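You operate a simulated robot arm through the tools that you are given. There is no shell and no other tool. Be economical: measure what you need, move in short steps, check, and stop when the job is done.

The job below is to be done with a simulated two-armed robot. You get a single attempt, and the scene is never put back.

Task
Carry the big blue tray with both arms and set it on the second shelf from the bottom of the tall rack.

Only the result counts: the job must be done as asked and must still hold three seconds after the hand-in. Knocking over, shifting, dropping, spilling or breaking anything else fails it.

Robot
Two 7-joint arms with two-finger parallel grippers on one trunk, on a base that drives. Base frame: it is fixed to the floor where the robot stands at the start and does not move with it; the origin is under the middle of the robot, x ahead of it, y to its left, z up; the surface under the hand at the start is at about z = 0.86. Lengths are in m, angles in rad, forces in N, time in s.
The left shoulder is at the start at [0.059, 0.174, 1.234], the right one opposite. With the tool pointing down near the work surface each hand reaches from about 0.1 to 0.68 m from the robot's upright axis, wherever it stands, measured 20 degrees to its own side. Places, roughly: big blue tray (26x19x5 cm) [0.5, 0.2, 0.9]; second shelf of the tall rack [-2, -3.6, 0.6]. Payload 3.6 kg a hand.
The TCP of each hand is the grasp point between the finger pads, 0.03 m short of the fingertips. In the tool frame z runs along the fingers and y along their closing line. The gripper opens to 0.11 m. The fingers are 0.02 m wide and 0.01 m thick; the gripper's body (0.048 by 0.112 m) begins 0.055 m behind the TCP.
Orientation is that of the tool frame in the base frame, as a unit quaternion [w, x, y, z]. With the fingers straight down and closing along the base's y, the tool's x points along the base's -x, its y along +y and its z along -z.

Tools
- The arms move only by the tool send_rows. It takes "left_plan", "right_plan" or both (then of equal length, played together; a hand with none holds still); each is one flat list of numbers, 7 for each row, row after row: the opening, from 0 (shut) to 1 (fully open), then the shift along the tool's x, y, z in units of 200 mm (1.0 is 200 mm), then the turn, a rotation vector about the tool's x, y, z in units of 180 degrees (1.0 is 180 degrees). In form: [claw, tx, ty, tz, wx, wy, wz, claw, tx, ty, tz, wx, wy, wz, ...]. A call has 1 to 20 rows; each row is the pose to reach, as a shift and turn from the pose commanded when the call began, along the tool's axes at that moment. A call with a number of a shift or a turn outside -1 to 1 is refused whole. Each row takes 0.2 s and may step no farther than 0.05 m and 0.15 rad from the row before; otherwise, or with a gripper value out of range, the whole call is refused. Where a pose cannot be reached the arm comes as near as it can. A force on the tool above 40 N (or 10 N above the force at the start of the call, whichever is more), or a blocked arm, ends the call early, and 0.2 s more pass. Each finger travels about 0.153 m/s and halts on what it meets, pressing with about 40 N; the grip force reading is that of the motor and also rises with nothing between the fingers. The clock runs only during rows and for 0.2 s after the last one: add rows that repeat a pose to give the fingers time. The reply holds the time, the measured pose of the TCP, the force on the tool along the base axes, the opening and the grip force, in the units named above and with some noise, with the torque about the TCP (base axes, N m) and any sound that the robot's microphone picked up.
- Cameras (640 x 400 px; columns grow to the right, rows downward): "scene" is now at [0.1356, 0.0314, 1.3929]; the picture's right is [0.42, -0.91, -0.00], its down [-0.66, -0.30, -0.69] and it looks along [0.63, 0.29, -0.72] (base axes); focal length 240 px, centre (320, 200). "left" rides on the left gripper at [0.073, -0.017, -0.103] in its tool frame; the picture's right is [0.23, 0.97, 0.00], its down [-0.76, 0.18, -0.62] and it looks along [-0.61, 0.14, 0.78] (tool axes); focal length 222 px, centre (320, 200). "right" rides on the right gripper at [0.072, 0.017, -0.103] in its tool frame; the picture's right is [-0.23, 0.97, 0.00], its down [-0.76, -0.18, -0.62] and it looks along [-0.61, -0.14, 0.78] (tool axes); focal length 222 px, centre (320, 200). There is no depth. A picture from a camera that has moved, and an enlarged one, comes with that camera's place and axes in the base frame and with its lens.
- grab_frame(camera): a new picture of that camera. It takes no simulated time.
- raise_lower(by): slides the trunk up (or, below 0, down) by that many m; the arms and the scene camera ride with it, the base frame stays. It gives what a move gives, with no picture.
- steer(legs): drives the robot by 1 to 6 legs, each [ahead, left, turn to the left] in m, m and rad, along the robot's own axes; the way and the turn of a leg run together, so that a leg with both is an arc; at most 1.5 m and 3.142 rad a leg. The arms and the cameras ride along, it lands a little off, and it stops where it bumps. It gives what a move gives.
- pan_tilt(pan, tilt): turns the head with the scene camera to pan (to the left, within 1.501 rad either way) and tilt (down, from -0.506 to 1.204), counted from straight ahead of the robot. It gives what a move gives.
- enlarge(camera, box): a new picture of the part [left, top, right, bottom] of that camera's present view, enlarged. It takes no simulated time.
- hand_in(): hands the job in; it is judged then, once.

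Work in short steps. Places have to be worked out from the pictures, the camera data and where the tool is seen: move nearer, look again, correct. Check each grasp and each placing, and mend what went wrong. You have 120 turns and 108 pictures in all, those below and enlarged ones among them. Open the grippers and draw the arms clear of the work before you hand the job in, unless the task says otherwise; then end with one line.

The tools are called after "Emit:" as name(argument=value, ...) on one line, values as JSON. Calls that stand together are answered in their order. send_rows: Moves the arms, as the interface text tells. Its arguments: {"type":"object","properties":{"left_plan":{"type":"array"},"right_plan":{"type":"array"}},"required":[]} The other tools are called the same way: raise_lower (by) slides the trunk up or down; steer (legs) drives the base; pan_tilt (pan, tilt) turns the head that bears the scene camera; grab_frame (camera) takes a picture; enlarge (camera, box) takes an enlarged picture of a part of a camera's view; hand_in () hands the job in.

At the start:

```text
clock: 0.0
left_tcp_pos: [0.3716, 0.3825, 1.1814]
left_orientation: [0.0, -0.001, 1.0, 0.0]
left_wrist_force: [-0.2, 0.9, -1.0]
left_moment: [0.0, 0.04, -0.03]
left_finger_gap: 0.1099
left_grip_force: 0.1
right_tcp_pos: [0.4747, -0.0405, 1.137]
right_orientation: [-0.001, 0.0, 1.0, 0.0]
right_wrist_force: [-0.9, 0.0, -0.1]
right_moment: [-0.01, 0.0, -0.01]
right_finger_gap: 0.1101
right_grip_force: 0.1
trunk travel left (down, up): [-0.35, 0.413]
robot x, y, heading: [0.0006, 0.0011, -0.006]
head pan, tilt: [0.431, 0.808]
```

scene: 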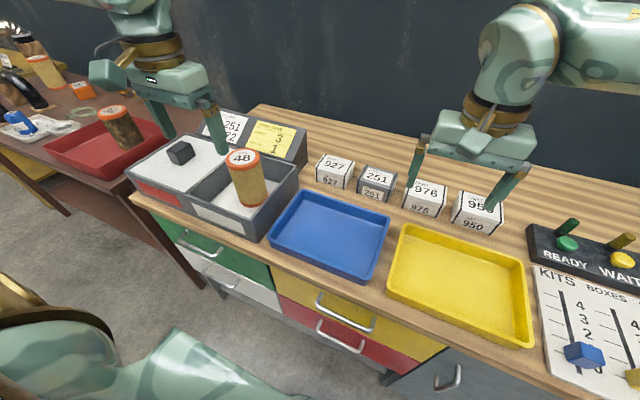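
right: 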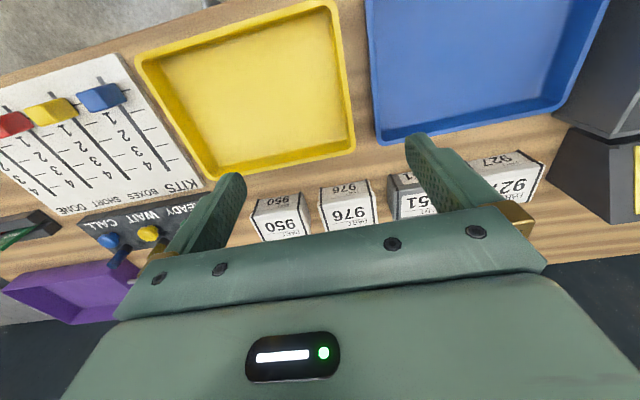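
left: 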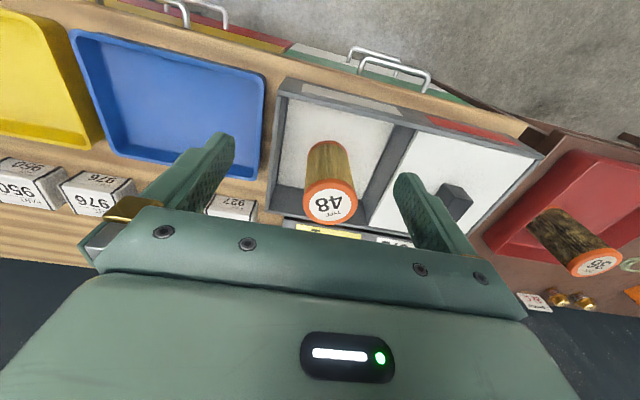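

The tray sits roughly at x 0.39–0.57, y 0.03–0.29, rim near z 0.91. I'll look toward the rack before choosing a grasp.

Emit:
pan_tilt(pan=-1.5, tilt=0.2)

Emit:
grab_frame(camera="scene")

Emit:
enlarge(camera="left", box=[40, 0, 340, 220])

Emit:
enlarge(camera="right", box=[280, 0, 640, 220])

```text
clock: 1.9
left_tcp_pos: [0.3709, 0.3816, 1.1815]
left_orientation: [0.0, -0.001, 1.0, 0.0]
left_wrist_force: [0.1, -0.3, 0.0]
left_moment: [-0.02, 0.0, 0.03]
left_finger_gap: 0.11
left_grip_force: 0.1
right_tcp_pos: [0.4749, -0.0409, 1.1362]
right_orientation: [0.0, -0.001, 1.0, 0.001]
right_wrist_force: [-0.1, 0.1, -0.4]
right_moment: [0.0, 0.01, -0.02]
right_finger_gap: 0.11
right_grip_force: 0.2
trunk travel left (down, up): [-0.35, 0.413]
robot x, y, heading: [-0.001, -0.0011, 0.001]
head pan, tilt: [-1.499, 0.201]
```

```text
104 pictures are left
camera scene: at [0.0695, -0.0951, 1.4473], right [-1.0, -0.07, 0.0], down [-0.01, 0.2, -0.98], along [0.07, -0.98, -0.2], focal length 240 px, centre (320, 200)
```

scene: 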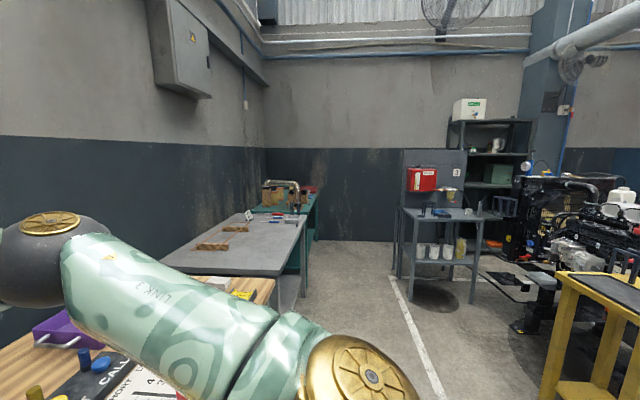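

```text
1.82 times, centred on (190, 110) of left
camera zoom: at [0.2991, 0.3634, 1.2858], right [-0.23, 0.97, 0.0], down [0.76, 0.18, 0.62], along [0.61, 0.14, -0.78], focal length 404 px, centre (556, 364)
```

zoom: 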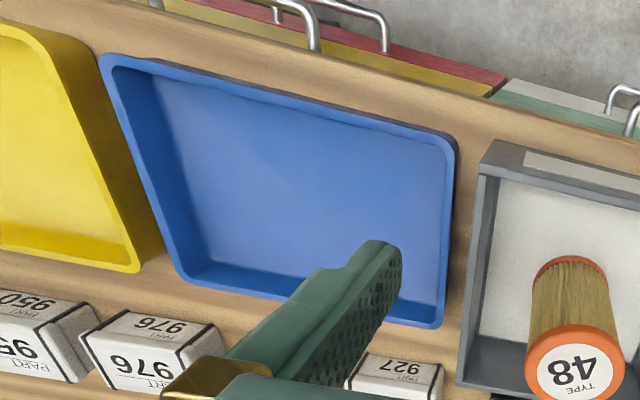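

```text
1.78 times, centred on (460, 110) of right
camera zoom: at [0.4034, -0.0228, 1.239], right [0.23, 0.97, 0.0], down [0.76, -0.18, 0.62], along [0.61, -0.14, -0.78], focal length 395 px, centre (71, 360)
```

zoom: 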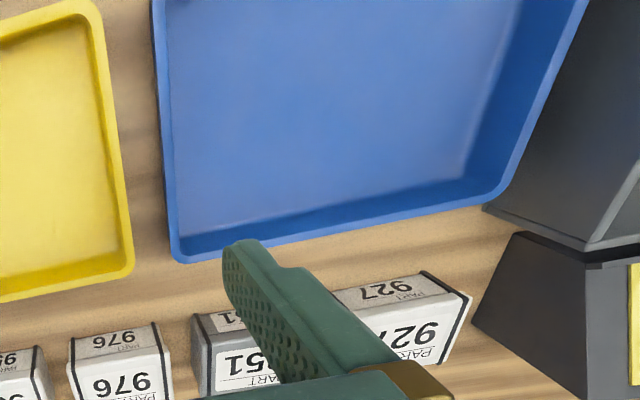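

The gaps around the tray are about 2–4 cm. Next I'm zooming in on the rack.

Emit:
enlarge(camera="scene", box=[380, 80, 560, 320])

```text
1.67 times, centred on (470, 200) of scene
camera zoom: at [0.0695, -0.0951, 1.4473], right [-1.0, -0.07, 0.0], down [-0.01, 0.2, -0.98], along [0.07, -0.98, -0.2], focal length 400 px, centre (70, 200)
```

zoom: 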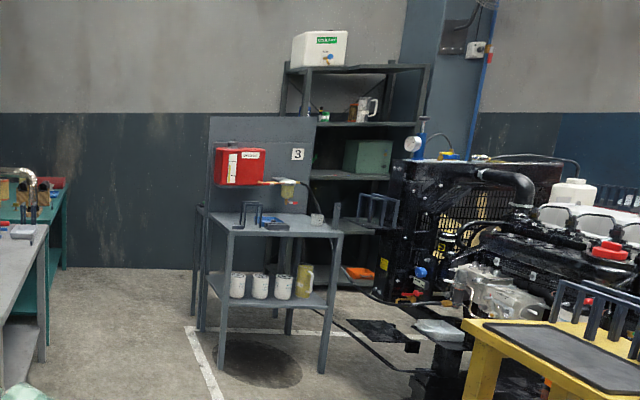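

The rack faces +y with its front at roughly y −3.4 and spans x −2.4 to −1.35, and a cart and an engine stand in front of it. I'll back off a bit, turn right and look for a way in before grasping.

Emit:
steer(legs=[[-0.3, 0, 0], [0, 0, -1.57]])

Emit:
pan_tilt(pan=-0.5, tilt=0.35)

Emit:
grab_frame(camera="scene")

```text
clock: 7.8
left_tcp_pos: [0.0791, -0.3771, 1.1817]
left_orientation: [0.0, 0.712, 0.703, 0.0]
left_wrist_force: [0.0, 0.3, -0.8]
left_moment: [-0.01, 0.01, 0.02]
left_finger_gap: 0.1101
left_grip_force: 0.1
right_tcp_pos: [-0.3445, -0.4743, 1.137]
right_orientation: [0.001, 0.712, 0.702, 0.0]
right_wrist_force: [-0.3, 0.9, 0.1]
right_moment: [-0.03, 0.02, -0.01]
right_finger_gap: 0.11
right_grip_force: 0.1
trunk travel left (down, up): [-0.35, 0.413]
robot x, y, heading: [-0.2984, 0.0004, -1.584]
head pan, tilt: [-1.499, 0.201]
```

```text
clock: 9.1
left_tcp_pos: [0.0803, -0.3768, 1.1818]
left_orientation: [0.0, 0.712, 0.702, 0.0]
left_wrist_force: [-0.1, 0.3, -0.1]
left_moment: [-0.01, 0.04, 0.01]
left_finger_gap: 0.1099
left_grip_force: 0.1
right_tcp_pos: [-0.3462, -0.4741, 1.1365]
right_orientation: [-0.001, 0.712, 0.703, 0.0]
right_wrist_force: [-0.4, 0.5, -0.1]
right_moment: [0.0, 0.0, -0.01]
right_finger_gap: 0.11
right_grip_force: 0.0
trunk travel left (down, up): [-0.35, 0.413]
robot x, y, heading: [-0.2967, -0.0007, -1.587]
head pan, tilt: [-0.499, 0.351]
```

```text
100 pictures are left
camera scene: at [-0.3418, -0.1434, 1.4333], right [-0.87, 0.49, 0.0], down [0.17, 0.3, -0.94], along [-0.46, -0.82, -0.34], focal length 240 px, centre (320, 200)
```

scene: 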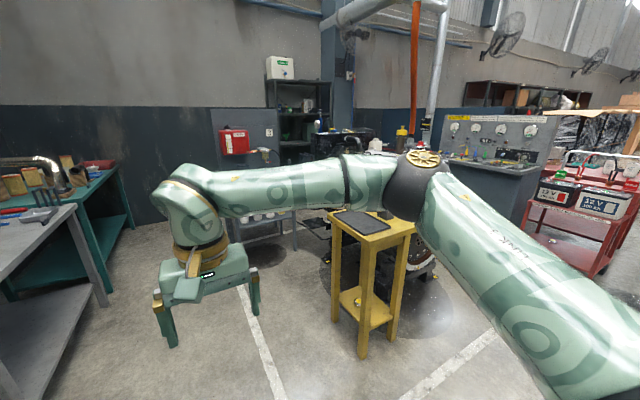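

The yellow stand occupies x −1.35..−1.1, y −1.3..−0.95, and the corridor at x about −0.4 is clear. I'll go forward and look again.

Emit:
steer(legs=[[1.2, 0, 0]])

Emit:
pan_tilt(pan=-0.7, tilt=0.35)

Emit:
grab_frame(camera="scene")

```text
clock: 15.2
left_tcp_pos: [0.0806, -1.5797, 1.1824]
left_orientation: [0.0, 0.705, 0.709, 0.0]
left_wrist_force: [-0.4, 0.2, 0.3]
left_moment: [-0.01, -0.02, -0.03]
left_finger_gap: 0.1102
left_grip_force: 0.0
right_tcp_pos: [-0.3417, -1.6844, 1.1354]
right_orientation: [-0.001, 0.705, 0.709, 0.0]
right_wrist_force: [0.4, 0.2, 0.2]
right_moment: [-0.02, 0.02, 0.0]
right_finger_gap: 0.1101
right_grip_force: 0.0
trunk travel left (down, up): [-0.35, 0.413]
robot x, y, heading: [-0.2988, -1.2115, -1.565]
head pan, tilt: [-0.499, 0.351]
```

```text
clock: 15.9
left_tcp_pos: [0.0812, -1.5788, 1.1817]
left_orientation: [0.0, 0.705, 0.709, 0.001]
left_wrist_force: [-0.9, -0.6, -1.6]
left_moment: [0.03, 0.02, -0.01]
left_finger_gap: 0.1101
left_grip_force: 0.0
right_tcp_pos: [-0.3427, -1.6845, 1.1367]
right_orientation: [0.0, 0.705, 0.709, 0.0]
right_wrist_force: [0.1, 0.0, 0.7]
right_moment: [0.01, -0.01, 0.01]
right_finger_gap: 0.1101
right_grip_force: 0.0
trunk travel left (down, up): [-0.35, 0.413]
robot x, y, heading: [-0.3034, -1.2111, -1.566]
head pan, tilt: [-0.7, 0.351]
```

```text
99 pictures are left
camera scene: at [-0.3605, -1.343, 1.4333], right [-0.77, 0.64, 0.0], down [0.22, 0.26, -0.94], along [-0.6, -0.72, -0.34], focal length 240 px, centre (320, 200)
```

scene: 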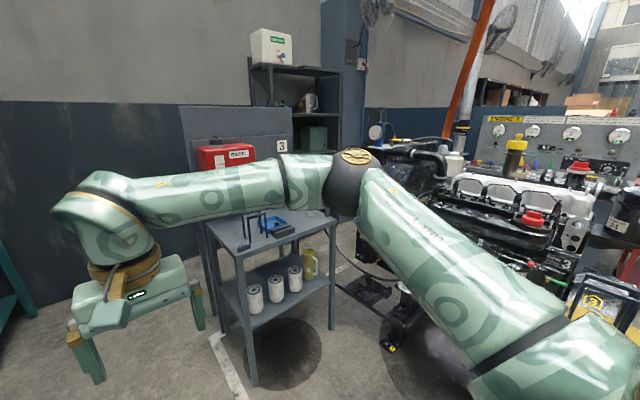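

The arm hides the gap in front of the rack, and the engine and cart seem to leave little room there. I'll move ahead and slightly left, short of the cart, to see behind it.

Emit:
steer(legs=[[0.7, 0.15, 0]])

Emit:
pan_tilt(pan=-0.35, tilt=0.3)

Emit:
grab_frame(camera="scene")

Emit:
pan_tilt(pan=-1.3, tilt=0.3)

Emit:
grab_frame(camera="scene")

```text
clock: 19.8
left_tcp_pos: [0.227, -2.2884, 1.1805]
left_orientation: [0.0, 0.708, 0.706, 0.0]
left_wrist_force: [0.1, -1.2, 0.5]
left_moment: [0.03, -0.01, 0.0]
left_finger_gap: 0.1099
left_grip_force: 0.1
right_tcp_pos: [-0.1978, -2.3916, 1.1372]
right_orientation: [0.0, 0.707, 0.707, 0.0]
right_wrist_force: [-0.6, -0.6, 0.4]
right_moment: [0.03, 0.0, 0.02]
right_finger_gap: 0.11
right_grip_force: 0.1
trunk travel left (down, up): [-0.35, 0.413]
robot x, y, heading: [-0.1575, -1.9152, -1.569]
head pan, tilt: [-0.7, 0.351]
```

```text
clock: 20.7
left_tcp_pos: [0.2268, -2.2871, 1.1811]
left_orientation: [0.0, 0.707, 0.707, 0.0]
left_wrist_force: [0.1, -0.8, 0.5]
left_moment: [0.01, -0.01, 0.02]
left_finger_gap: 0.11
left_grip_force: 0.1
right_tcp_pos: [-0.1972, -2.3915, 1.1375]
right_orientation: [0.0, 0.707, 0.708, 0.0]
right_wrist_force: [-0.4, -0.7, -0.2]
right_moment: [0.0, -0.02, 0.01]
right_finger_gap: 0.11
right_grip_force: 0.1
trunk travel left (down, up): [-0.35, 0.413]
robot x, y, heading: [-0.1551, -1.9179, -1.57]
head pan, tilt: [-0.351, 0.3]
```

```text
98 pictures are left
camera scene: at [-0.1855, -2.0656, 1.438], right [-0.94, 0.35, 0.0], down [0.1, 0.28, -0.96], along [-0.33, -0.9, -0.3], focal length 240 px, centre (320, 200)
```

scene: 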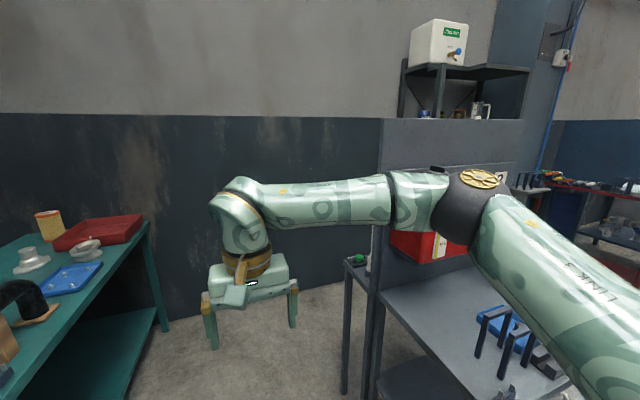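

```text
clock: 21.9
left_tcp_pos: [0.2262, -2.2874, 1.1805]
left_orientation: [0.0, 0.707, 0.707, 0.0]
left_wrist_force: [1.1, 0.6, -1.0]
left_moment: [0.0, 0.0, 0.03]
left_finger_gap: 0.11
left_grip_force: 0.1
right_tcp_pos: [-0.1973, -2.3916, 1.1367]
right_orientation: [0.0, 0.707, 0.707, 0.001]
right_wrist_force: [0.0, -0.2, 0.6]
right_moment: [0.0, -0.01, 0.01]
right_finger_gap: 0.11
right_grip_force: 0.0
trunk travel left (down, up): [-0.35, 0.413]
robot x, y, heading: [-0.1605, -1.9158, -1.571]
head pan, tilt: [-1.3, 0.3]
```

```text
97 pictures are left
camera scene: at [-0.2432, -2.0031, 1.438], right [-0.27, 0.96, 0.0], down [0.28, 0.08, -0.96], along [-0.92, -0.26, -0.3], focal length 240 px, centre (320, 200)
```

scene: 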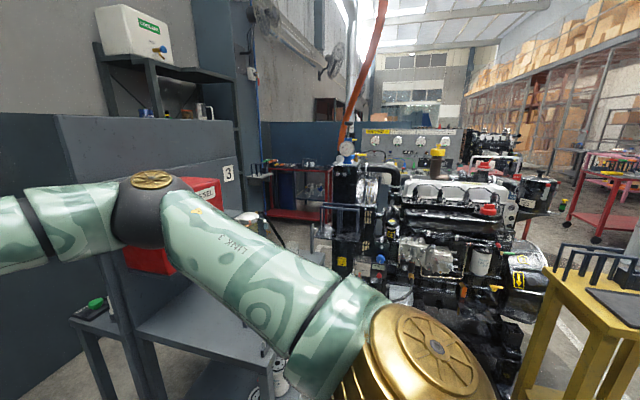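

The rack spans x −2.34..−1.53 and y −3.83..−3.42, facing +y. I'll move to the gap between the stand and the cart, raise the trunk, and look along the passage in front of the rack.

Emit:
steer(legs=[[-0.25, -0.6, 0], [0, 0, -0.7]])

Emit:
raise_lower(by=0.4)

Emit:
pan_tilt(pan=0.1, tilt=0.5)

Emit:
grab_frame(camera="scene")

```text
clock: 27.4
left_tcp_pos: [-0.6967, -2.1933, 1.1805]
left_orientation: [0.0, 0.907, 0.422, 0.001]
left_wrist_force: [-0.2, 0.1, 0.3]
left_moment: [0.0, 0.0, 0.0]
left_finger_gap: 0.1099
left_grip_force: 0.1
right_tcp_pos: [-1.0872, -1.9997, 1.137]
right_orientation: [0.0, 0.907, 0.421, 0.0]
right_wrist_force: [-0.6, -1.0, -0.2]
right_moment: [-0.01, -0.01, -0.03]
right_finger_gap: 0.1099
right_grip_force: 0.1
trunk travel left (down, up): [-0.35, 0.413]
robot x, y, heading: [-0.7496, -1.6633, -2.27]
head pan, tilt: [-1.3, 0.3]
```

```text
clock: 31.2
left_tcp_pos: [-0.6969, -2.1928, 1.5809]
left_orientation: [0.0, 0.907, 0.422, 0.0]
left_wrist_force: [0.3, -0.4, -0.1]
left_moment: [0.02, 0.0, 0.01]
left_finger_gap: 0.1098
left_grip_force: 0.0
right_tcp_pos: [-1.0872, -1.9998, 1.5371]
right_orientation: [0.0, 0.907, 0.422, 0.0]
right_wrist_force: [0.0, -0.8, 0.2]
right_moment: [0.01, -0.01, -0.01]
right_finger_gap: 0.1098
right_grip_force: 0.1
trunk travel left (down, up): [-0.75, 0.013]
robot x, y, heading: [-0.7456, -1.6634, -2.264]
head pan, tilt: [-1.3, 0.3]
```

```text
clock: 32.7
left_tcp_pos: [-0.6969, -2.1925, 1.5823]
left_orientation: [0.0, 0.907, 0.422, 0.0]
left_wrist_force: [0.6, -0.9, -0.4]
left_moment: [0.01, 0.0, 0.03]
left_finger_gap: 0.1101
left_grip_force: 0.1
right_tcp_pos: [-1.0878, -2.0004, 1.5366]
right_orientation: [0.0, 0.907, 0.421, 0.0]
right_wrist_force: [-0.1, -0.9, -1.2]
right_moment: [0.0, 0.0, -0.01]
right_finger_gap: 0.11
right_grip_force: 0.0
trunk travel left (down, up): [-0.75, 0.013]
robot x, y, heading: [-0.7508, -1.6619, -2.272]
head pan, tilt: [0.099, 0.499]
```

```text
96 pictures are left
camera scene: at [-0.8053, -1.7479, 1.8212], right [-0.82, 0.57, 0.0], down [0.27, 0.39, -0.88], along [-0.5, -0.72, -0.48], focal length 240 px, centre (320, 200)
```

scene: 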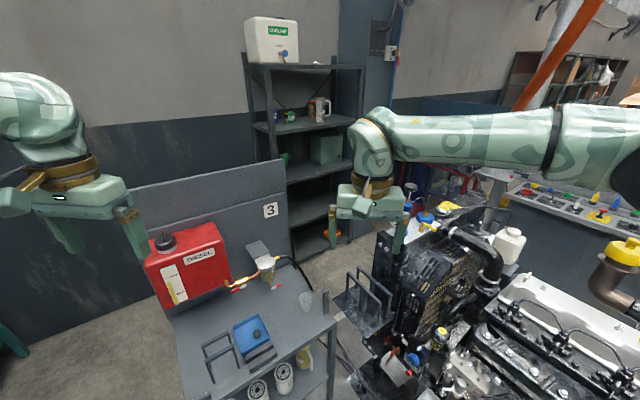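

Floor is visible in front of the rack around (−2.0, −3.2), with the engine end near y −2.5 and the bench panel end near x −1.27. I'm zooming in on that area.

Emit:
enlarge(camera="scene", box=[230, 100, 450, 320])

Emit:
pan_tilt(pan=-0.3, tilt=0.9)

Emit:
grab_frame(camera="scene")

```text
1.82 times, centred on (340, 210) of scene
camera zoom: at [-0.8053, -1.7479, 1.8212], right [-0.82, 0.57, 0.0], down [0.27, 0.39, -0.88], along [-0.5, -0.72, -0.48], focal length 436 px, centre (284, 182)
```

zoom: 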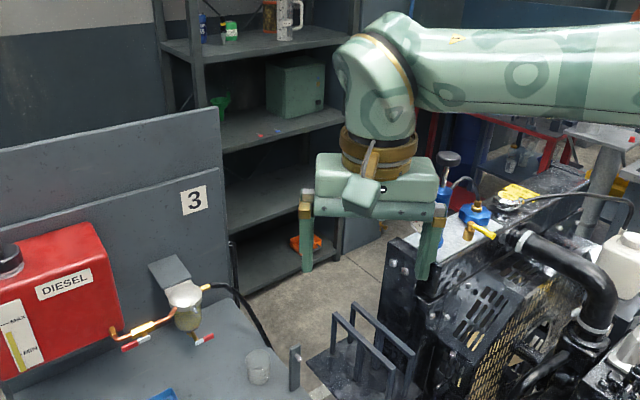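

```text
clock: 33.6
left_tcp_pos: [-0.6956, -2.1923, 1.5807]
left_orientation: [0.0, 0.907, 0.422, 0.0]
left_wrist_force: [0.3, -1.3, -0.3]
left_moment: [0.0, 0.01, -0.03]
left_finger_gap: 0.11
left_grip_force: 0.2
right_tcp_pos: [-1.0876, -2.0003, 1.5375]
right_orientation: [0.0, 0.907, 0.422, 0.001]
right_wrist_force: [-0.3, 0.2, 0.5]
right_moment: [0.04, 0.01, 0.0]
right_finger_gap: 0.11
right_grip_force: 0.2
trunk travel left (down, up): [-0.75, 0.013]
robot x, y, heading: [-0.7502, -1.6654, -2.269]
head pan, tilt: [-0.3, 0.901]
```

```text
94 pictures are left
camera scene: at [-0.8173, -1.7137, 1.7874], right [-0.54, 0.84, 0.0], down [0.66, 0.42, -0.62], along [-0.52, -0.34, -0.78], focal length 240 px, centre (320, 200)
```

scene: 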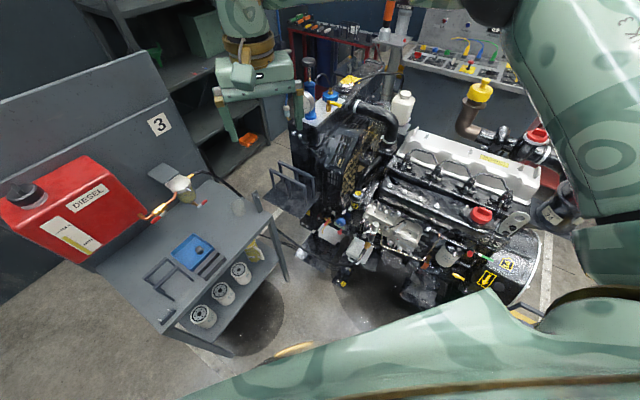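

The second shelf looks empty. There may be a second bench behind the panel, so I'll go into the left corridor and look along the rack front from that side.

Emit:
steer(legs=[[0, 0, 0.7], [0, 0.6, 0], [1.45, 0, 0]])

Emit:
pan_tilt(pan=-1.4, tilt=0.5)

Emit:
grab_frame(camera="scene")

```text
clock: 45.6
left_tcp_pos: [0.2339, -3.4704, 1.5813]
left_orientation: [0.001, 0.706, 0.709, 0.0]
left_wrist_force: [0.3, -0.5, -0.4]
left_moment: [0.0, -0.04, 0.03]
left_finger_gap: 0.1099
left_grip_force: 0.1
right_tcp_pos: [-0.1869, -3.576, 1.5364]
right_orientation: [-0.001, 0.706, 0.708, 0.0]
right_wrist_force: [0.2, -0.2, -0.5]
right_moment: [-0.02, -0.01, 0.03]
right_finger_gap: 0.11
right_grip_force: 0.2
trunk travel left (down, up): [-0.75, 0.013]
robot x, y, heading: [-0.1491, -3.0999, -1.567]
head pan, tilt: [-0.3, 0.901]
```

```text
clock: 46.9
left_tcp_pos: [0.2354, -3.471, 1.5801]
left_orientation: [0.0, 0.705, 0.709, 0.0]
left_wrist_force: [-0.3, 0.0, 0.5]
left_moment: [0.03, -0.02, 0.0]
left_finger_gap: 0.11
left_grip_force: 0.0
right_tcp_pos: [-0.1863, -3.5761, 1.5363]
right_orientation: [0.0, 0.705, 0.709, 0.0]
right_wrist_force: [-0.1, -0.4, -0.4]
right_moment: [0.01, -0.02, -0.01]
right_finger_gap: 0.1104
right_grip_force: 0.1
trunk travel left (down, up): [-0.75, 0.013]
robot x, y, heading: [-0.1484, -3.0993, -1.567]
head pan, tilt: [-1.4, 0.499]
```

```text
93 pictures are left
camera scene: at [-0.2355, -3.13, 1.8212], right [-0.17, 0.98, 0.0], down [0.47, 0.08, -0.88], along [-0.86, -0.15, -0.48], focal length 240 px, centre (320, 200)
```

scene: 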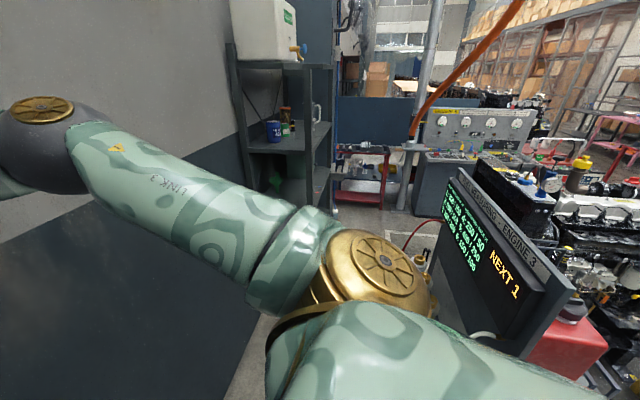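

My right arm blocks the view along the rack front, so I'll turn to face −x.

Emit:
steer(legs=[[0, -0.0, -1.57]])

Emit:
pan_tilt(pan=0.1, tilt=0.6)

Emit:
grab_frame(camera="scene")

```text
clock: 51.2
left_tcp_pos: [-0.527, -3.4782, 1.5814]
left_orientation: [0.0, 1.0, -0.008, 0.0]
left_wrist_force: [-0.9, 0.2, -0.5]
left_moment: [-0.01, -0.02, 0.0]
left_finger_gap: 0.1101
left_grip_force: 0.1
right_tcp_pos: [-0.6238, -3.052, 1.5356]
right_orientation: [-0.001, 1.0, -0.008, 0.0]
right_wrist_force: [-0.8, -0.6, -0.5]
right_moment: [-0.02, 0.01, 0.0]
right_finger_gap: 0.1099
right_grip_force: 0.1
trunk travel left (down, up): [-0.75, 0.013]
robot x, y, heading: [-0.1459, -3.1018, 3.131]
head pan, tilt: [-1.4, 0.499]
```

```text
clock: 52.8
left_tcp_pos: [-0.5272, -3.4765, 1.5808]
left_orientation: [0.001, 1.0, -0.008, 0.0]
left_wrist_force: [-0.1, -1.1, 0.5]
left_moment: [-0.02, 0.01, -0.03]
left_finger_gap: 0.11
left_grip_force: 0.1
right_tcp_pos: [-0.6237, -3.053, 1.537]
right_orientation: [0.0, 1.0, -0.009, 0.0]
right_wrist_force: [0.3, 0.2, -0.4]
right_moment: [0.0, -0.01, -0.01]
right_finger_gap: 0.1099
right_grip_force: 0.0
trunk travel left (down, up): [-0.75, 0.013]
robot x, y, heading: [-0.1493, -3.1022, 3.125]
head pan, tilt: [0.099, 0.6]
```

```text
92 pictures are left
camera scene: at [-0.2448, -3.1108, 1.8121], right [-0.08, 1.0, 0.0], down [0.56, 0.05, -0.82], along [-0.82, -0.07, -0.57], focal length 240 px, centre (320, 200)
```

scene: 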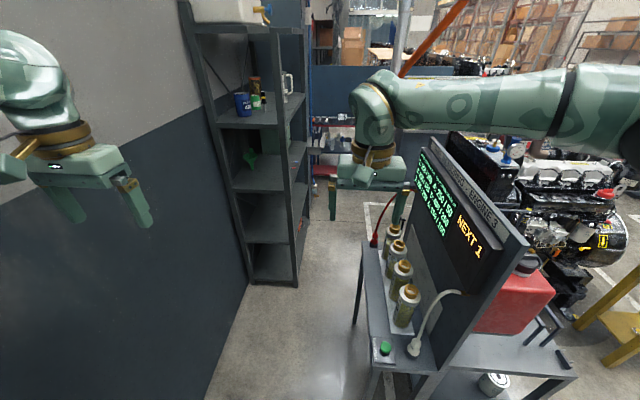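

The floor in front of the rack is free, and the gap between the bench corner (−1.23, −2.93) and the rack corner (−1.52, −3.41) is about 0.56 m. I'll look down to see how large my base is.

Emit:
pan_tilt(pan=0.0, tilt=1.2)

Emit:
grab_frame(camera="scene")

Emit:
pan_tilt(pan=1.0, tilt=1.2)

Emit:
grab_frame(camera="scene")

```text
clock: 53.8
left_tcp_pos: [-0.5277, -3.4768, 1.5814]
left_orientation: [0.0, 1.0, -0.008, 0.0]
left_wrist_force: [-0.3, -0.6, 0.6]
left_moment: [0.02, 0.0, -0.01]
left_finger_gap: 0.11
left_grip_force: 0.0
right_tcp_pos: [-0.624, -3.0523, 1.5373]
right_orientation: [0.0, 1.0, -0.008, 0.0]
right_wrist_force: [0.6, 0.0, -1.0]
right_moment: [0.01, -0.01, 0.0]
right_finger_gap: 0.11
right_grip_force: 0.1
trunk travel left (down, up): [-0.75, 0.013]
robot x, y, heading: [-0.1449, -3.0996, 3.126]
head pan, tilt: [0.0, 1.201]
```

```text
91 pictures are left
camera scene: at [-0.2127, -3.1027, 1.7675], right [0.02, 1.0, 0.0], down [0.93, -0.02, -0.36], along [-0.36, 0.01, -0.93], focal length 240 px, centre (320, 200)
```

scene: 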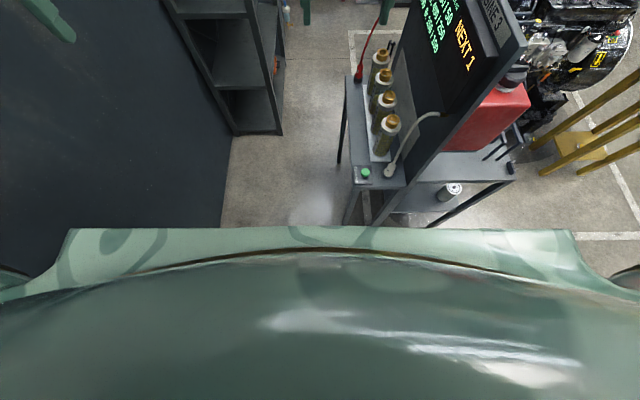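

```text
clock: 55.0
left_tcp_pos: [-0.5284, -3.4763, 1.581]
left_orientation: [0.0, 1.0, -0.008, 0.0]
left_wrist_force: [0.4, 0.3, 0.3]
left_moment: [0.01, 0.01, -0.01]
left_finger_gap: 0.1099
left_grip_force: 0.1
right_tcp_pos: [-0.6244, -3.0519, 1.5368]
right_orientation: [-0.001, 1.0, -0.01, -0.001]
right_wrist_force: [-0.2, -0.3, -0.5]
right_moment: [0.03, 0.02, -0.06]
right_finger_gap: 0.1098
right_grip_force: 0.1
trunk travel left (down, up): [-0.75, 0.013]
robot x, y, heading: [-0.1469, -3.1018, 3.122]
head pan, tilt: [1.0, 1.201]
```

```text
90 pictures are left
camera scene: at [-0.1878, -3.1501, 1.7675], right [-0.83, 0.56, 0.0], down [0.52, 0.78, -0.36], along [-0.2, -0.3, -0.93], focal length 240 px, centre (320, 200)
```

scene: 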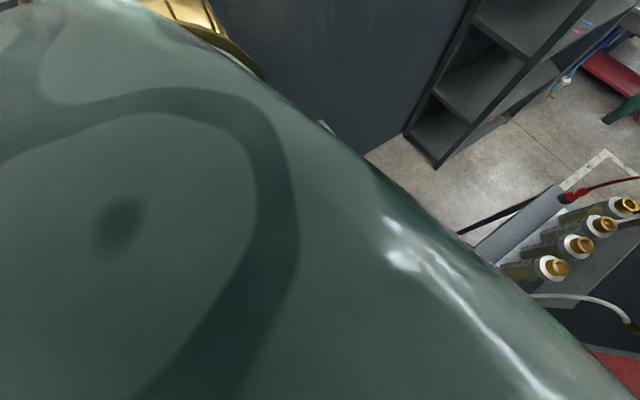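

The torso hides my base, so I'll twist the left wrist about 135° and use its camera to look back down at the base footprint.

Emit:
send_rows(left_plan=[1, 0, 0, 0, 0, 0, 0.047, 1, 0, 0, 0, 0, 0, 0.094, 1, 0, 0, 0, 0, 0, 0.141, 1, 0, 0, 0, 0, 0, 0.188, 1, 0, 0, 0, 0, 0, 0.235, 1, 0, 0, 0, 0, 0, 0.282, 1, 0, 0, 0, 0, 0, 0.329, 1, 0, 0, 0, 0, 0, 0.376, 1, 0, 0, 0, 0, 0, 0.423, 1, 0, 0, 0, 0, 0, 0.47, 1, 0, 0, 0, 0, 0, 0.517, 1, 0, 0, 0, 0, 0, 0.564, 1, 0, 0, 0, 0, 0, 0.611, 1, 0, 0, 0, 0, 0, 0.658, 1, 0, 0, 0, 0, 0, 0.705, 1, 0, 0, 0, 0, 0, 0.75])

Emit:
grab_frame(camera="left")

```text
clock: 58.5
left_tcp_pos: [-0.5265, -3.4782, 1.5815]
left_orientation: [-0.001, -0.374, 0.928, 0.0]
left_wrist_force: [0.5, 0.5, 0.7]
left_moment: [0.02, 0.03, 0.03]
left_finger_gap: 0.1101
left_grip_force: 0.0
right_tcp_pos: [-0.623, -3.0519, 1.5381]
right_orientation: [0.0, 1.0, -0.008, 0.0]
right_wrist_force: [-0.4, 0.4, 0.0]
right_moment: [-0.02, 0.0, 0.01]
right_finger_gap: 0.1099
right_grip_force: 0.0
trunk travel left (down, up): [-0.75, 0.013]
robot x, y, heading: [-0.1491, -3.1012, 3.123]
head pan, tilt: [1.0, 1.201]
```

```text
89 pictures are left
camera left: at [-0.5672, -3.5421, 1.6864], right [-0.84, 0.54, 0.0], down [0.43, 0.66, 0.62], along [0.34, 0.52, -0.78], focal length 222 px, centre (320, 200)
```

left: 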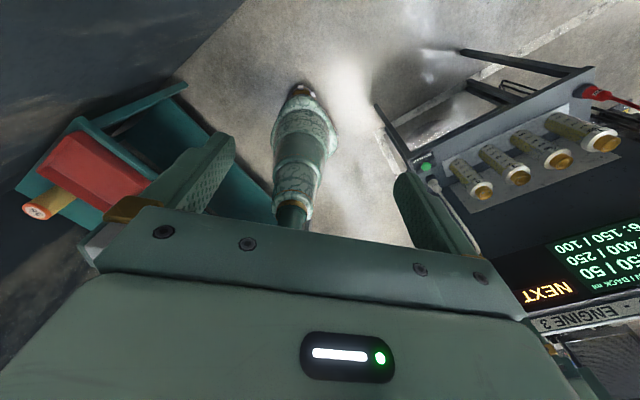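

My base looks like a slim column. I'll enlarge to measure it.

Emit:
enlarge(camera="left", box=[220, 50, 400, 250])

```text
2.00 times, centred on (310, 150) of left
camera zoom: at [-0.5672, -3.5421, 1.6864], right [-0.84, 0.54, 0.0], down [0.43, 0.66, 0.62], along [0.34, 0.52, -0.78], focal length 444 px, centre (340, 300)
```

zoom: 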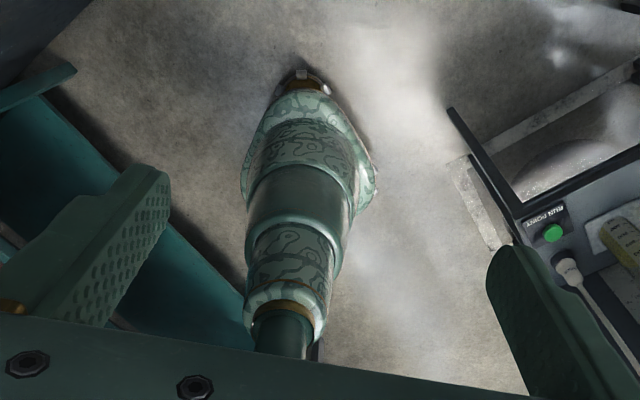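

The base is about 0.28 m in radius, so the gap on this side is marginal. I'll move closer to measure it properly from above.

Emit:
steer(legs=[[0, 0.17, 0], [0.45, 0, 0]])

Emit:
pan_tilt(pan=-0.1, tilt=0.85)

Emit:
grab_frame(camera="scene")

Emit:
grab_frame(camera="right")

```text
clock: 62.3
left_tcp_pos: [-0.9812, -3.6472, 1.5819]
left_orientation: [-0.001, -0.378, 0.926, 0.001]
left_wrist_force: [0.5, -0.2, 0.2]
left_moment: [-0.02, 0.0, 0.05]
left_finger_gap: 0.11
left_grip_force: 0.0
right_tcp_pos: [-1.0791, -3.2217, 1.5369]
right_orientation: [0.001, 1.0, -0.005, 0.0]
right_wrist_force: [0.4, 0.3, -0.5]
right_moment: [-0.01, -0.05, 0.03]
right_finger_gap: 0.11
right_grip_force: 0.0
trunk travel left (down, up): [-0.75, 0.013]
robot x, y, heading: [-0.6069, -3.2674, 3.13]
head pan, tilt: [1.0, 1.201]
```

```text
clock: 63.6
left_tcp_pos: [-0.9811, -3.6453, 1.5819]
left_orientation: [-0.001, -0.378, 0.926, 0.0]
left_wrist_force: [0.6, 0.5, -0.2]
left_moment: [-0.01, 0.0, -0.04]
left_finger_gap: 0.1099
left_grip_force: 0.1
right_tcp_pos: [-1.0812, -3.2215, 1.5364]
right_orientation: [0.0, 1.0, -0.006, 0.001]
right_wrist_force: [0.1, 0.3, 0.3]
right_moment: [0.01, 0.01, 0.01]
right_finger_gap: 0.1099
right_grip_force: 0.1
trunk travel left (down, up): [-0.75, 0.013]
robot x, y, heading: [-0.6077, -3.2665, 3.133]
head pan, tilt: [-0.099, 0.85]
```

```text
87 pictures are left
camera scene: at [-0.6918, -3.261, 1.7912], right [0.11, 0.99, 0.0], down [0.75, -0.08, -0.66], along [-0.66, 0.07, -0.75], focal length 240 px, centre (320, 200)
```

scene: 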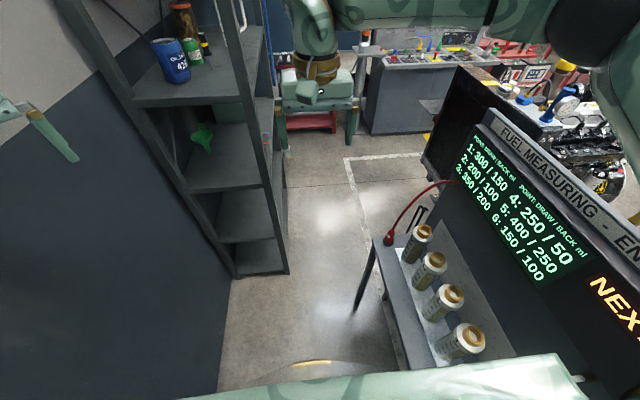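

```text
86 pictures are left
camera right: at [-1.0085, -3.2386, 1.6392], right [-0.24, -0.97, 0.0], down [-0.76, 0.19, 0.62], along [-0.6, 0.15, -0.78], focal length 222 px, centre (320, 200)
```

right: 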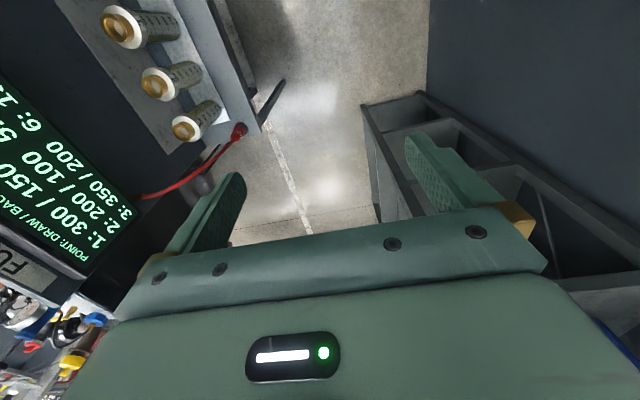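

The gap is only about 0.55 m, but the area west of the rack front is open: the white line at y ≈ −2.7 runs out to x −2.95. I'll go back to the start side and check the western route around the engine.

Emit:
steer(legs=[[-0.45, 0, 0], [0, -1.45, 0], [0, -1.4, 0]])

Emit:
pan_tilt(pan=0.15, tilt=0.45)

Emit:
grab_frame(camera="scene")

```text
clock: 79.7
left_tcp_pos: [-0.4821, -0.7855, 1.5816]
left_orientation: [0.0, -0.367, 0.93, 0.0]
left_wrist_force: [0.7, 0.5, 0.0]
left_moment: [0.04, 0.0, -0.03]
left_finger_gap: 0.1101
left_grip_force: 0.1
right_tcp_pos: [-0.5724, -0.3585, 1.537]
right_orientation: [0.0, 1.0, -0.016, 0.0]
right_wrist_force: [0.5, -0.2, -0.6]
right_moment: [0.02, 0.03, 0.04]
right_finger_gap: 0.1099
right_grip_force: 0.0
trunk travel left (down, up): [-0.75, 0.013]
robot x, y, heading: [-0.0974, -0.4149, 3.109]
head pan, tilt: [-0.099, 0.85]
```

```text
clock: 80.6
left_tcp_pos: [-0.4808, -0.7835, 1.5819]
left_orientation: [-0.001, -0.369, 0.93, -0.001]
left_wrist_force: [-0.5, 0.3, -0.3]
left_moment: [-0.01, 0.02, -0.01]
left_finger_gap: 0.1099
left_grip_force: 0.1
right_tcp_pos: [-0.5735, -0.3583, 1.5368]
right_orientation: [0.0, 1.0, -0.016, 0.0]
right_wrist_force: [0.6, 0.2, -0.1]
right_moment: [0.01, 0.0, -0.03]
right_finger_gap: 0.1101
right_grip_force: 0.0
trunk travel left (down, up): [-0.75, 0.013]
robot x, y, heading: [-0.0977, -0.4151, 3.113]
head pan, tilt: [0.15, 0.45]
```

```text
85 pictures are left
camera scene: at [-0.198, -0.4267, 1.8256], right [-0.12, 0.99, 0.0], down [0.43, 0.05, -0.9], along [-0.89, -0.11, -0.44], focal length 240 px, centre (320, 200)
```

scene: 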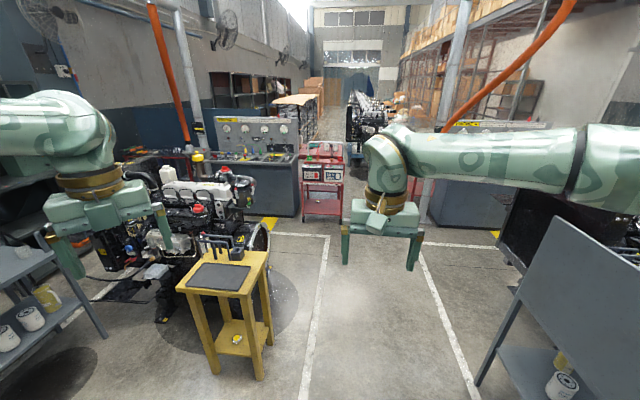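

The white-lined aisle along y ≈ 0 to −0.6 is free out to x ≈ −2.9, and the aisle beyond the engine is free too, so I'll use that western route. For the grasp I plan to pinch the tray's front wall with both hands, closing fore-aft, because the sides are tight. I'll return square in front of the tray.

Emit:
steer(legs=[[0, 0, -3.11], [0, 0.57, 0], [0.09, 0, 0]])

Emit:
send_rows(left_plan=[1, 0, 0, 0, 0, 0, -0.045, 1, 0, 0, 0, 0, 0, -0.09, 1, 0, 0, 0, 0, 0, -0.135, 1, 0, 0, 0, 0, 0, -0.18, 1, 0, 0, 0, 0, 0, -0.225, 1, 0, 0, 0, 0, 0, -0.25, 1, 0, 0, 0, 0, 0, -0.25, 1, 0, 0, 0, 0, 0, -0.25, 1, 0, 0, 0, 0, 0, -0.25, 1, 0, 0, 0, 0, 0, -0.25, 1, 0, 0, 0, 0, 0, -0.25], right_plan=[1, 0, 0, 0, 0, 0, -0.045, 1, 0, 0, 0, 0, 0, -0.09, 1, 0, 0, 0, 0, 0, -0.135, 1, 0, 0, 0, 0, 0, -0.18, 1, 0, 0, 0, 0, 0, -0.225, 1, 0, 0, 0, 0, 0, -0.27, 1, 0, 0, 0, 0, 0, -0.315, 1, 0, 0, 0, 0, 0, -0.36, 1, 0, 0, 0, 0, 0, -0.405, 1, 0, 0, 0, 0, 0, -0.45, 1, 0, 0, 0, 0, 0, -0.495])

Emit:
pan_tilt(pan=0.0, tilt=1.0)

Emit:
grab_frame(camera="scene")

```text
clock: 91.8
left_tcp_pos: [0.3393, 0.5379, 1.5852]
left_orientation: [0.002, 0.922, 0.387, 0.005]
left_wrist_force: [-1.4, 0.7, 0.1]
left_moment: [-0.06, -0.05, -0.02]
left_finger_gap: 0.11
left_grip_force: 0.0
right_tcp_pos: [0.446, 0.1166, 1.5418]
right_orientation: [0.004, -0.004, 1.0, -0.001]
right_wrist_force: [-0.2, 0.8, 0.1]
right_moment: [-0.01, -0.06, -0.01]
right_finger_gap: 0.1099
right_grip_force: 0.0
trunk travel left (down, up): [-0.75, 0.013]
robot x, y, heading: [-0.0154, 0.1524, 0.005]
head pan, tilt: [0.15, 0.45]
```

```text
clock: 94.2
left_tcp_pos: [0.3464, 0.536, 1.5833]
left_orientation: [0.001, 0.704, 0.71, 0.001]
left_wrist_force: [-1.1, -0.5, 0.3]
left_moment: [-0.02, -0.04, -0.01]
left_finger_gap: 0.1098
left_grip_force: 0.0
right_tcp_pos: [0.3458, 0.028, 1.4526]
right_orientation: [0.124, -0.644, 0.75, -0.085]
right_wrist_force: [-0.1, 0.3, -0.7]
right_moment: [0.07, -0.09, 0.03]
right_finger_gap: 0.11
right_grip_force: 0.1
right hand out of reach, approached as far as the arm can: row 4, 5, 6, 7, 8, 9, 10, 11
trunk travel left (down, up): [-0.75, 0.013]
robot x, y, heading: [-0.0207, 0.1478, 0.004]
head pan, tilt: [0.15, 0.45]
```

```text
clock: 95.2
left_tcp_pos: [0.3534, 0.5367, 1.5811]
left_orientation: [0.001, 0.704, 0.71, -0.001]
left_wrist_force: [-0.5, 0.0, 0.0]
left_moment: [0.01, -0.01, -0.04]
left_finger_gap: 0.1098
left_grip_force: 0.1
right_tcp_pos: [0.3521, 0.0306, 1.4515]
right_orientation: [0.121, -0.642, 0.752, -0.084]
right_wrist_force: [0.7, 0.3, -0.1]
right_moment: [-0.01, 0.02, -0.03]
right_finger_gap: 0.11
right_grip_force: 0.0
trunk travel left (down, up): [-0.75, 0.013]
robot x, y, heading: [-0.0167, 0.1498, 0.005]
head pan, tilt: [0.0, 1.0]
```

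```text
84 pictures are left
camera scene: at [0.0682, 0.1499, 1.7801], right [0.01, -1.0, 0.0], down [-0.84, -0.01, -0.54], along [0.54, 0.0, -0.84], focal length 240 px, centre (320, 200)
```

scene: 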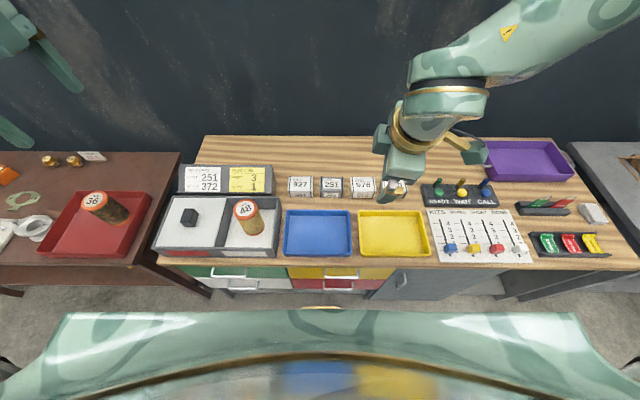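

The right wrist couldn't turn at that reach. I'll slide the right hand outward to its own side, where the turn mirrors the left hand's.

Emit:
send_rows(right_plan=[1, 0.2, 0.06, 0, 0, 0, 0, 1, 0.4, 0.12, 0, 0, 0, 0, 1, 0.6, 0.18, 0, 0, 0, 0, 1, 0.8, 0.24, 0, 0, 0, 0, 1, 1.0, 0.3, 0, 0, 0, 0, 1, 1.0, 0.3, 0, 0, 0, 0])

```text
clock: 96.5
left_tcp_pos: [0.3518, 0.5379, 1.5825]
left_orientation: [0.001, 0.703, 0.711, 0.0]
left_wrist_force: [-0.1, 0.3, -0.7]
left_moment: [-0.02, -0.03, -0.02]
left_finger_gap: 0.1099
left_grip_force: 0.1
right_tcp_pos: [0.2943, -0.0577, 1.3891]
right_orientation: [0.121, -0.645, 0.75, -0.084]
right_wrist_force: [0.5, 0.2, -0.1]
right_moment: [-0.01, 0.0, 0.02]
right_finger_gap: 0.1099
right_grip_force: 0.0
right hand out of reach, approached as far as the arm can: row 2, 3, 4, 5, 6
trunk travel left (down, up): [-0.75, 0.013]
robot x, y, heading: [-0.0142, 0.1517, 0.004]
head pan, tilt: [0.0, 1.0]
```

The commanded pose follows the reached one. I'll untwist the right hand while carrying it out to its own side, then retry the turn there.

Emit:
send_rows(right_plan=[1, 0.065, -0.0575, -0.051, -0.0058, 0.0084, 0.0449, 1, 0.13, -0.115, -0.102, -0.0116, 0.0168, 0.0898, 1, 0.195, -0.1725, -0.153, -0.0174, 0.0252, 0.1347, 1, 0.26, -0.23, -0.204, -0.0232, 0.0336, 0.1796, 1, 0.325, -0.2875, -0.255, -0.029, 0.042, 0.2245, 1, 0.39, -0.345, -0.306, -0.0348, 0.0504, 0.2694, 1, 0.455, -0.4025, -0.357, -0.0406, 0.0588, 0.3143, 1, 0.52, -0.46, -0.408, -0.0464, 0.0672, 0.3592, 1, 0.585, -0.5175, -0.459, -0.0522, 0.0756, 0.4041, 1, 0.65, -0.575, -0.51, -0.058, 0.084, 0.449, 1, 0.65, -0.575, -0.51, -0.058, 0.084, 0.449])

```text
clock: 99.0
left_tcp_pos: [0.3515, 0.5369, 1.5824]
left_orientation: [0.0, 0.704, 0.71, 0.0]
left_wrist_force: [-0.2, 0.6, 0.4]
left_moment: [0.0, -0.01, 0.02]
left_finger_gap: 0.11
left_grip_force: 0.0
right_tcp_pos: [0.3536, -0.2053, 1.5112]
right_orientation: [0.0, 0.001, 1.0, 0.0]
right_wrist_force: [0.4, -0.1, 0.8]
right_moment: [-0.02, 0.01, 0.01]
right_finger_gap: 0.1099
right_grip_force: 0.1
right hand out of reach, approached as far as the arm can: row 3, 4, 5, 6
trunk travel left (down, up): [-0.75, 0.013]
robot x, y, heading: [-0.0193, 0.1498, 0.004]
head pan, tilt: [0.0, 1.0]
```

It's recovered: the right hand is straight down at its side. Now I'll turn it −90° there.

Emit:
send_rows(right_plan=[1, 0, 0, 0, 0, 0, -0.045, 1, 0, 0, 0, 0, 0, -0.09, 1, 0, 0, 0, 0, 0, -0.135, 1, 0, 0, 0, 0, 0, -0.18, 1, 0, 0, 0, 0, 0, -0.225, 1, 0, 0, 0, 0, 0, -0.27, 1, 0, 0, 0, 0, 0, -0.315, 1, 0, 0, 0, 0, 0, -0.36, 1, 0, 0, 0, 0, 0, -0.405, 1, 0, 0, 0, 0, 0, -0.45, 1, 0, 0, 0, 0, 0, -0.5])

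Emit:
grab_frame(camera="left")

```text
refused: row 11 steps farther than a row can; nothing moved
```

```text
83 pictures are left
camera left: at [0.3342, 0.6066, 1.6869], right [0.97, 0.24, 0.0], down [0.18, -0.76, 0.62], along [0.15, -0.61, -0.78], focal length 222 px, centre (320, 200)
```

left: 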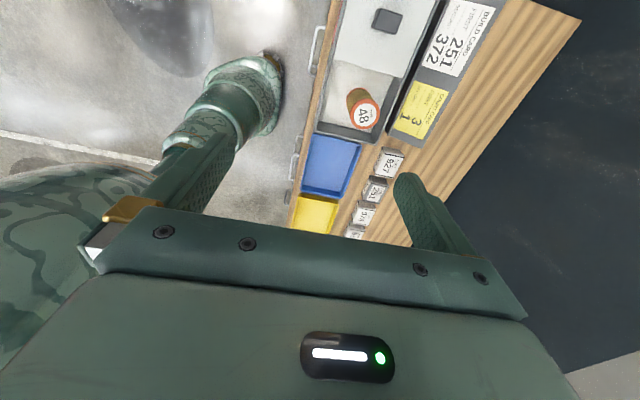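

The last step was slightly too large, so I'm repeating the turn with an even division.

Emit:
send_rows(right_plan=[1, 0, 0, 0, 0, 0, -0.0455, 1, 0, 0, 0, 0, 0, -0.091, 1, 0, 0, 0, 0, 0, -0.1365, 1, 0, 0, 0, 0, 0, -0.182, 1, 0, 0, 0, 0, 0, -0.2275, 1, 0, 0, 0, 0, 0, -0.273, 1, 0, 0, 0, 0, 0, -0.3185, 1, 0, 0, 0, 0, 0, -0.364, 1, 0, 0, 0, 0, 0, -0.4095, 1, 0, 0, 0, 0, 0, -0.455, 1, 0, 0, 0, 0, 0, -0.5])

```text
clock: 101.3
left_tcp_pos: [0.3533, 0.5386, 1.5807]
left_orientation: [0.001, 0.704, 0.71, 0.0]
left_wrist_force: [-0.4, -0.5, 0.3]
left_moment: [-0.03, 0.03, 0.0]
left_finger_gap: 0.1098
left_grip_force: 0.0
right_tcp_pos: [0.2373, -0.0024, 1.3984]
right_orientation: [0.006, -0.688, 0.726, -0.009]
right_wrist_force: [-0.7, -0.2, -0.3]
right_moment: [-0.02, 0.0, 0.0]
right_finger_gap: 0.11
right_grip_force: 0.0
right hand out of reach, approached as far as the arm can: row 1, 2, 3, 4, 5, 6, 7, 8, 9, 10, 11
trunk travel left (down, up): [-0.75, 0.013]
robot x, y, heading: [-0.0176, 0.1522, 0.009]
head pan, tilt: [0.0, 1.0]
```

The right wrist is limited in that sense, so I'll turn it the other way, to +90°, while going back out to its side.

Emit:
send_rows(right_plan=[1, 0.0485, -0.03, -0.025, 0, 0, 0.0475, 1, 0.097, -0.06, -0.05, 0, 0, 0.095, 1, 0.1455, -0.09, -0.075, 0, 0, 0.1425, 1, 0.194, -0.12, -0.1, 0, 0, 0.19, 1, 0.2425, -0.15, -0.125, 0, 0, 0.2375, 1, 0.291, -0.18, -0.15, 0, 0, 0.285, 1, 0.3395, -0.21, -0.175, 0, 0, 0.3325, 1, 0.388, -0.24, -0.2, 0, 0, 0.38, 1, 0.4365, -0.27, -0.225, 0, 0, 0.4275, 1, 0.485, -0.3, -0.25, 0, 0, 0.475, 1, 0.5335, -0.33, -0.275, 0, 0, 0.5225, 1, 0.582, -0.36, -0.3, 0, 0, 0.57, 1, 0.6305, -0.39, -0.325, 0, 0, 0.6175, 1, 0.679, -0.42, -0.35, 0, 0, 0.665, 1, 0.7275, -0.45, -0.375, 0, 0, 0.7125, 1, 0.776, -0.48, -0.4, 0, 0, 0.76, 1, 0.8245, -0.51, -0.425, 0, 0, 0.8075, 1, 0.873, -0.54, -0.45, 0, 0, 0.855, 1, 0.9215, -0.57, -0.475, 0, 0, 0.9025, 1, 0.97, -0.6, -0.5, 0, 0, 0.95])

```text
clock: 105.5
left_tcp_pos: [0.3518, 0.5365, 1.5824]
left_orientation: [0.001, 0.704, 0.71, 0.001]
left_wrist_force: [0.7, -0.4, -0.8]
left_moment: [0.0, 0.02, 0.04]
left_finger_gap: 0.11
left_grip_force: 0.2
right_tcp_pos: [0.3376, -0.2039, 1.5068]
right_orientation: [0.007, 0.672, 0.74, 0.008]
right_wrist_force: [0.0, 0.6, -0.6]
right_moment: [0.0, 0.01, 0.01]
right_finger_gap: 0.1099
right_grip_force: 0.1
trunk travel left (down, up): [-0.75, 0.013]
robot x, y, heading: [-0.012, 0.148, 0.01]
head pan, tilt: [0.0, 1.0]
```

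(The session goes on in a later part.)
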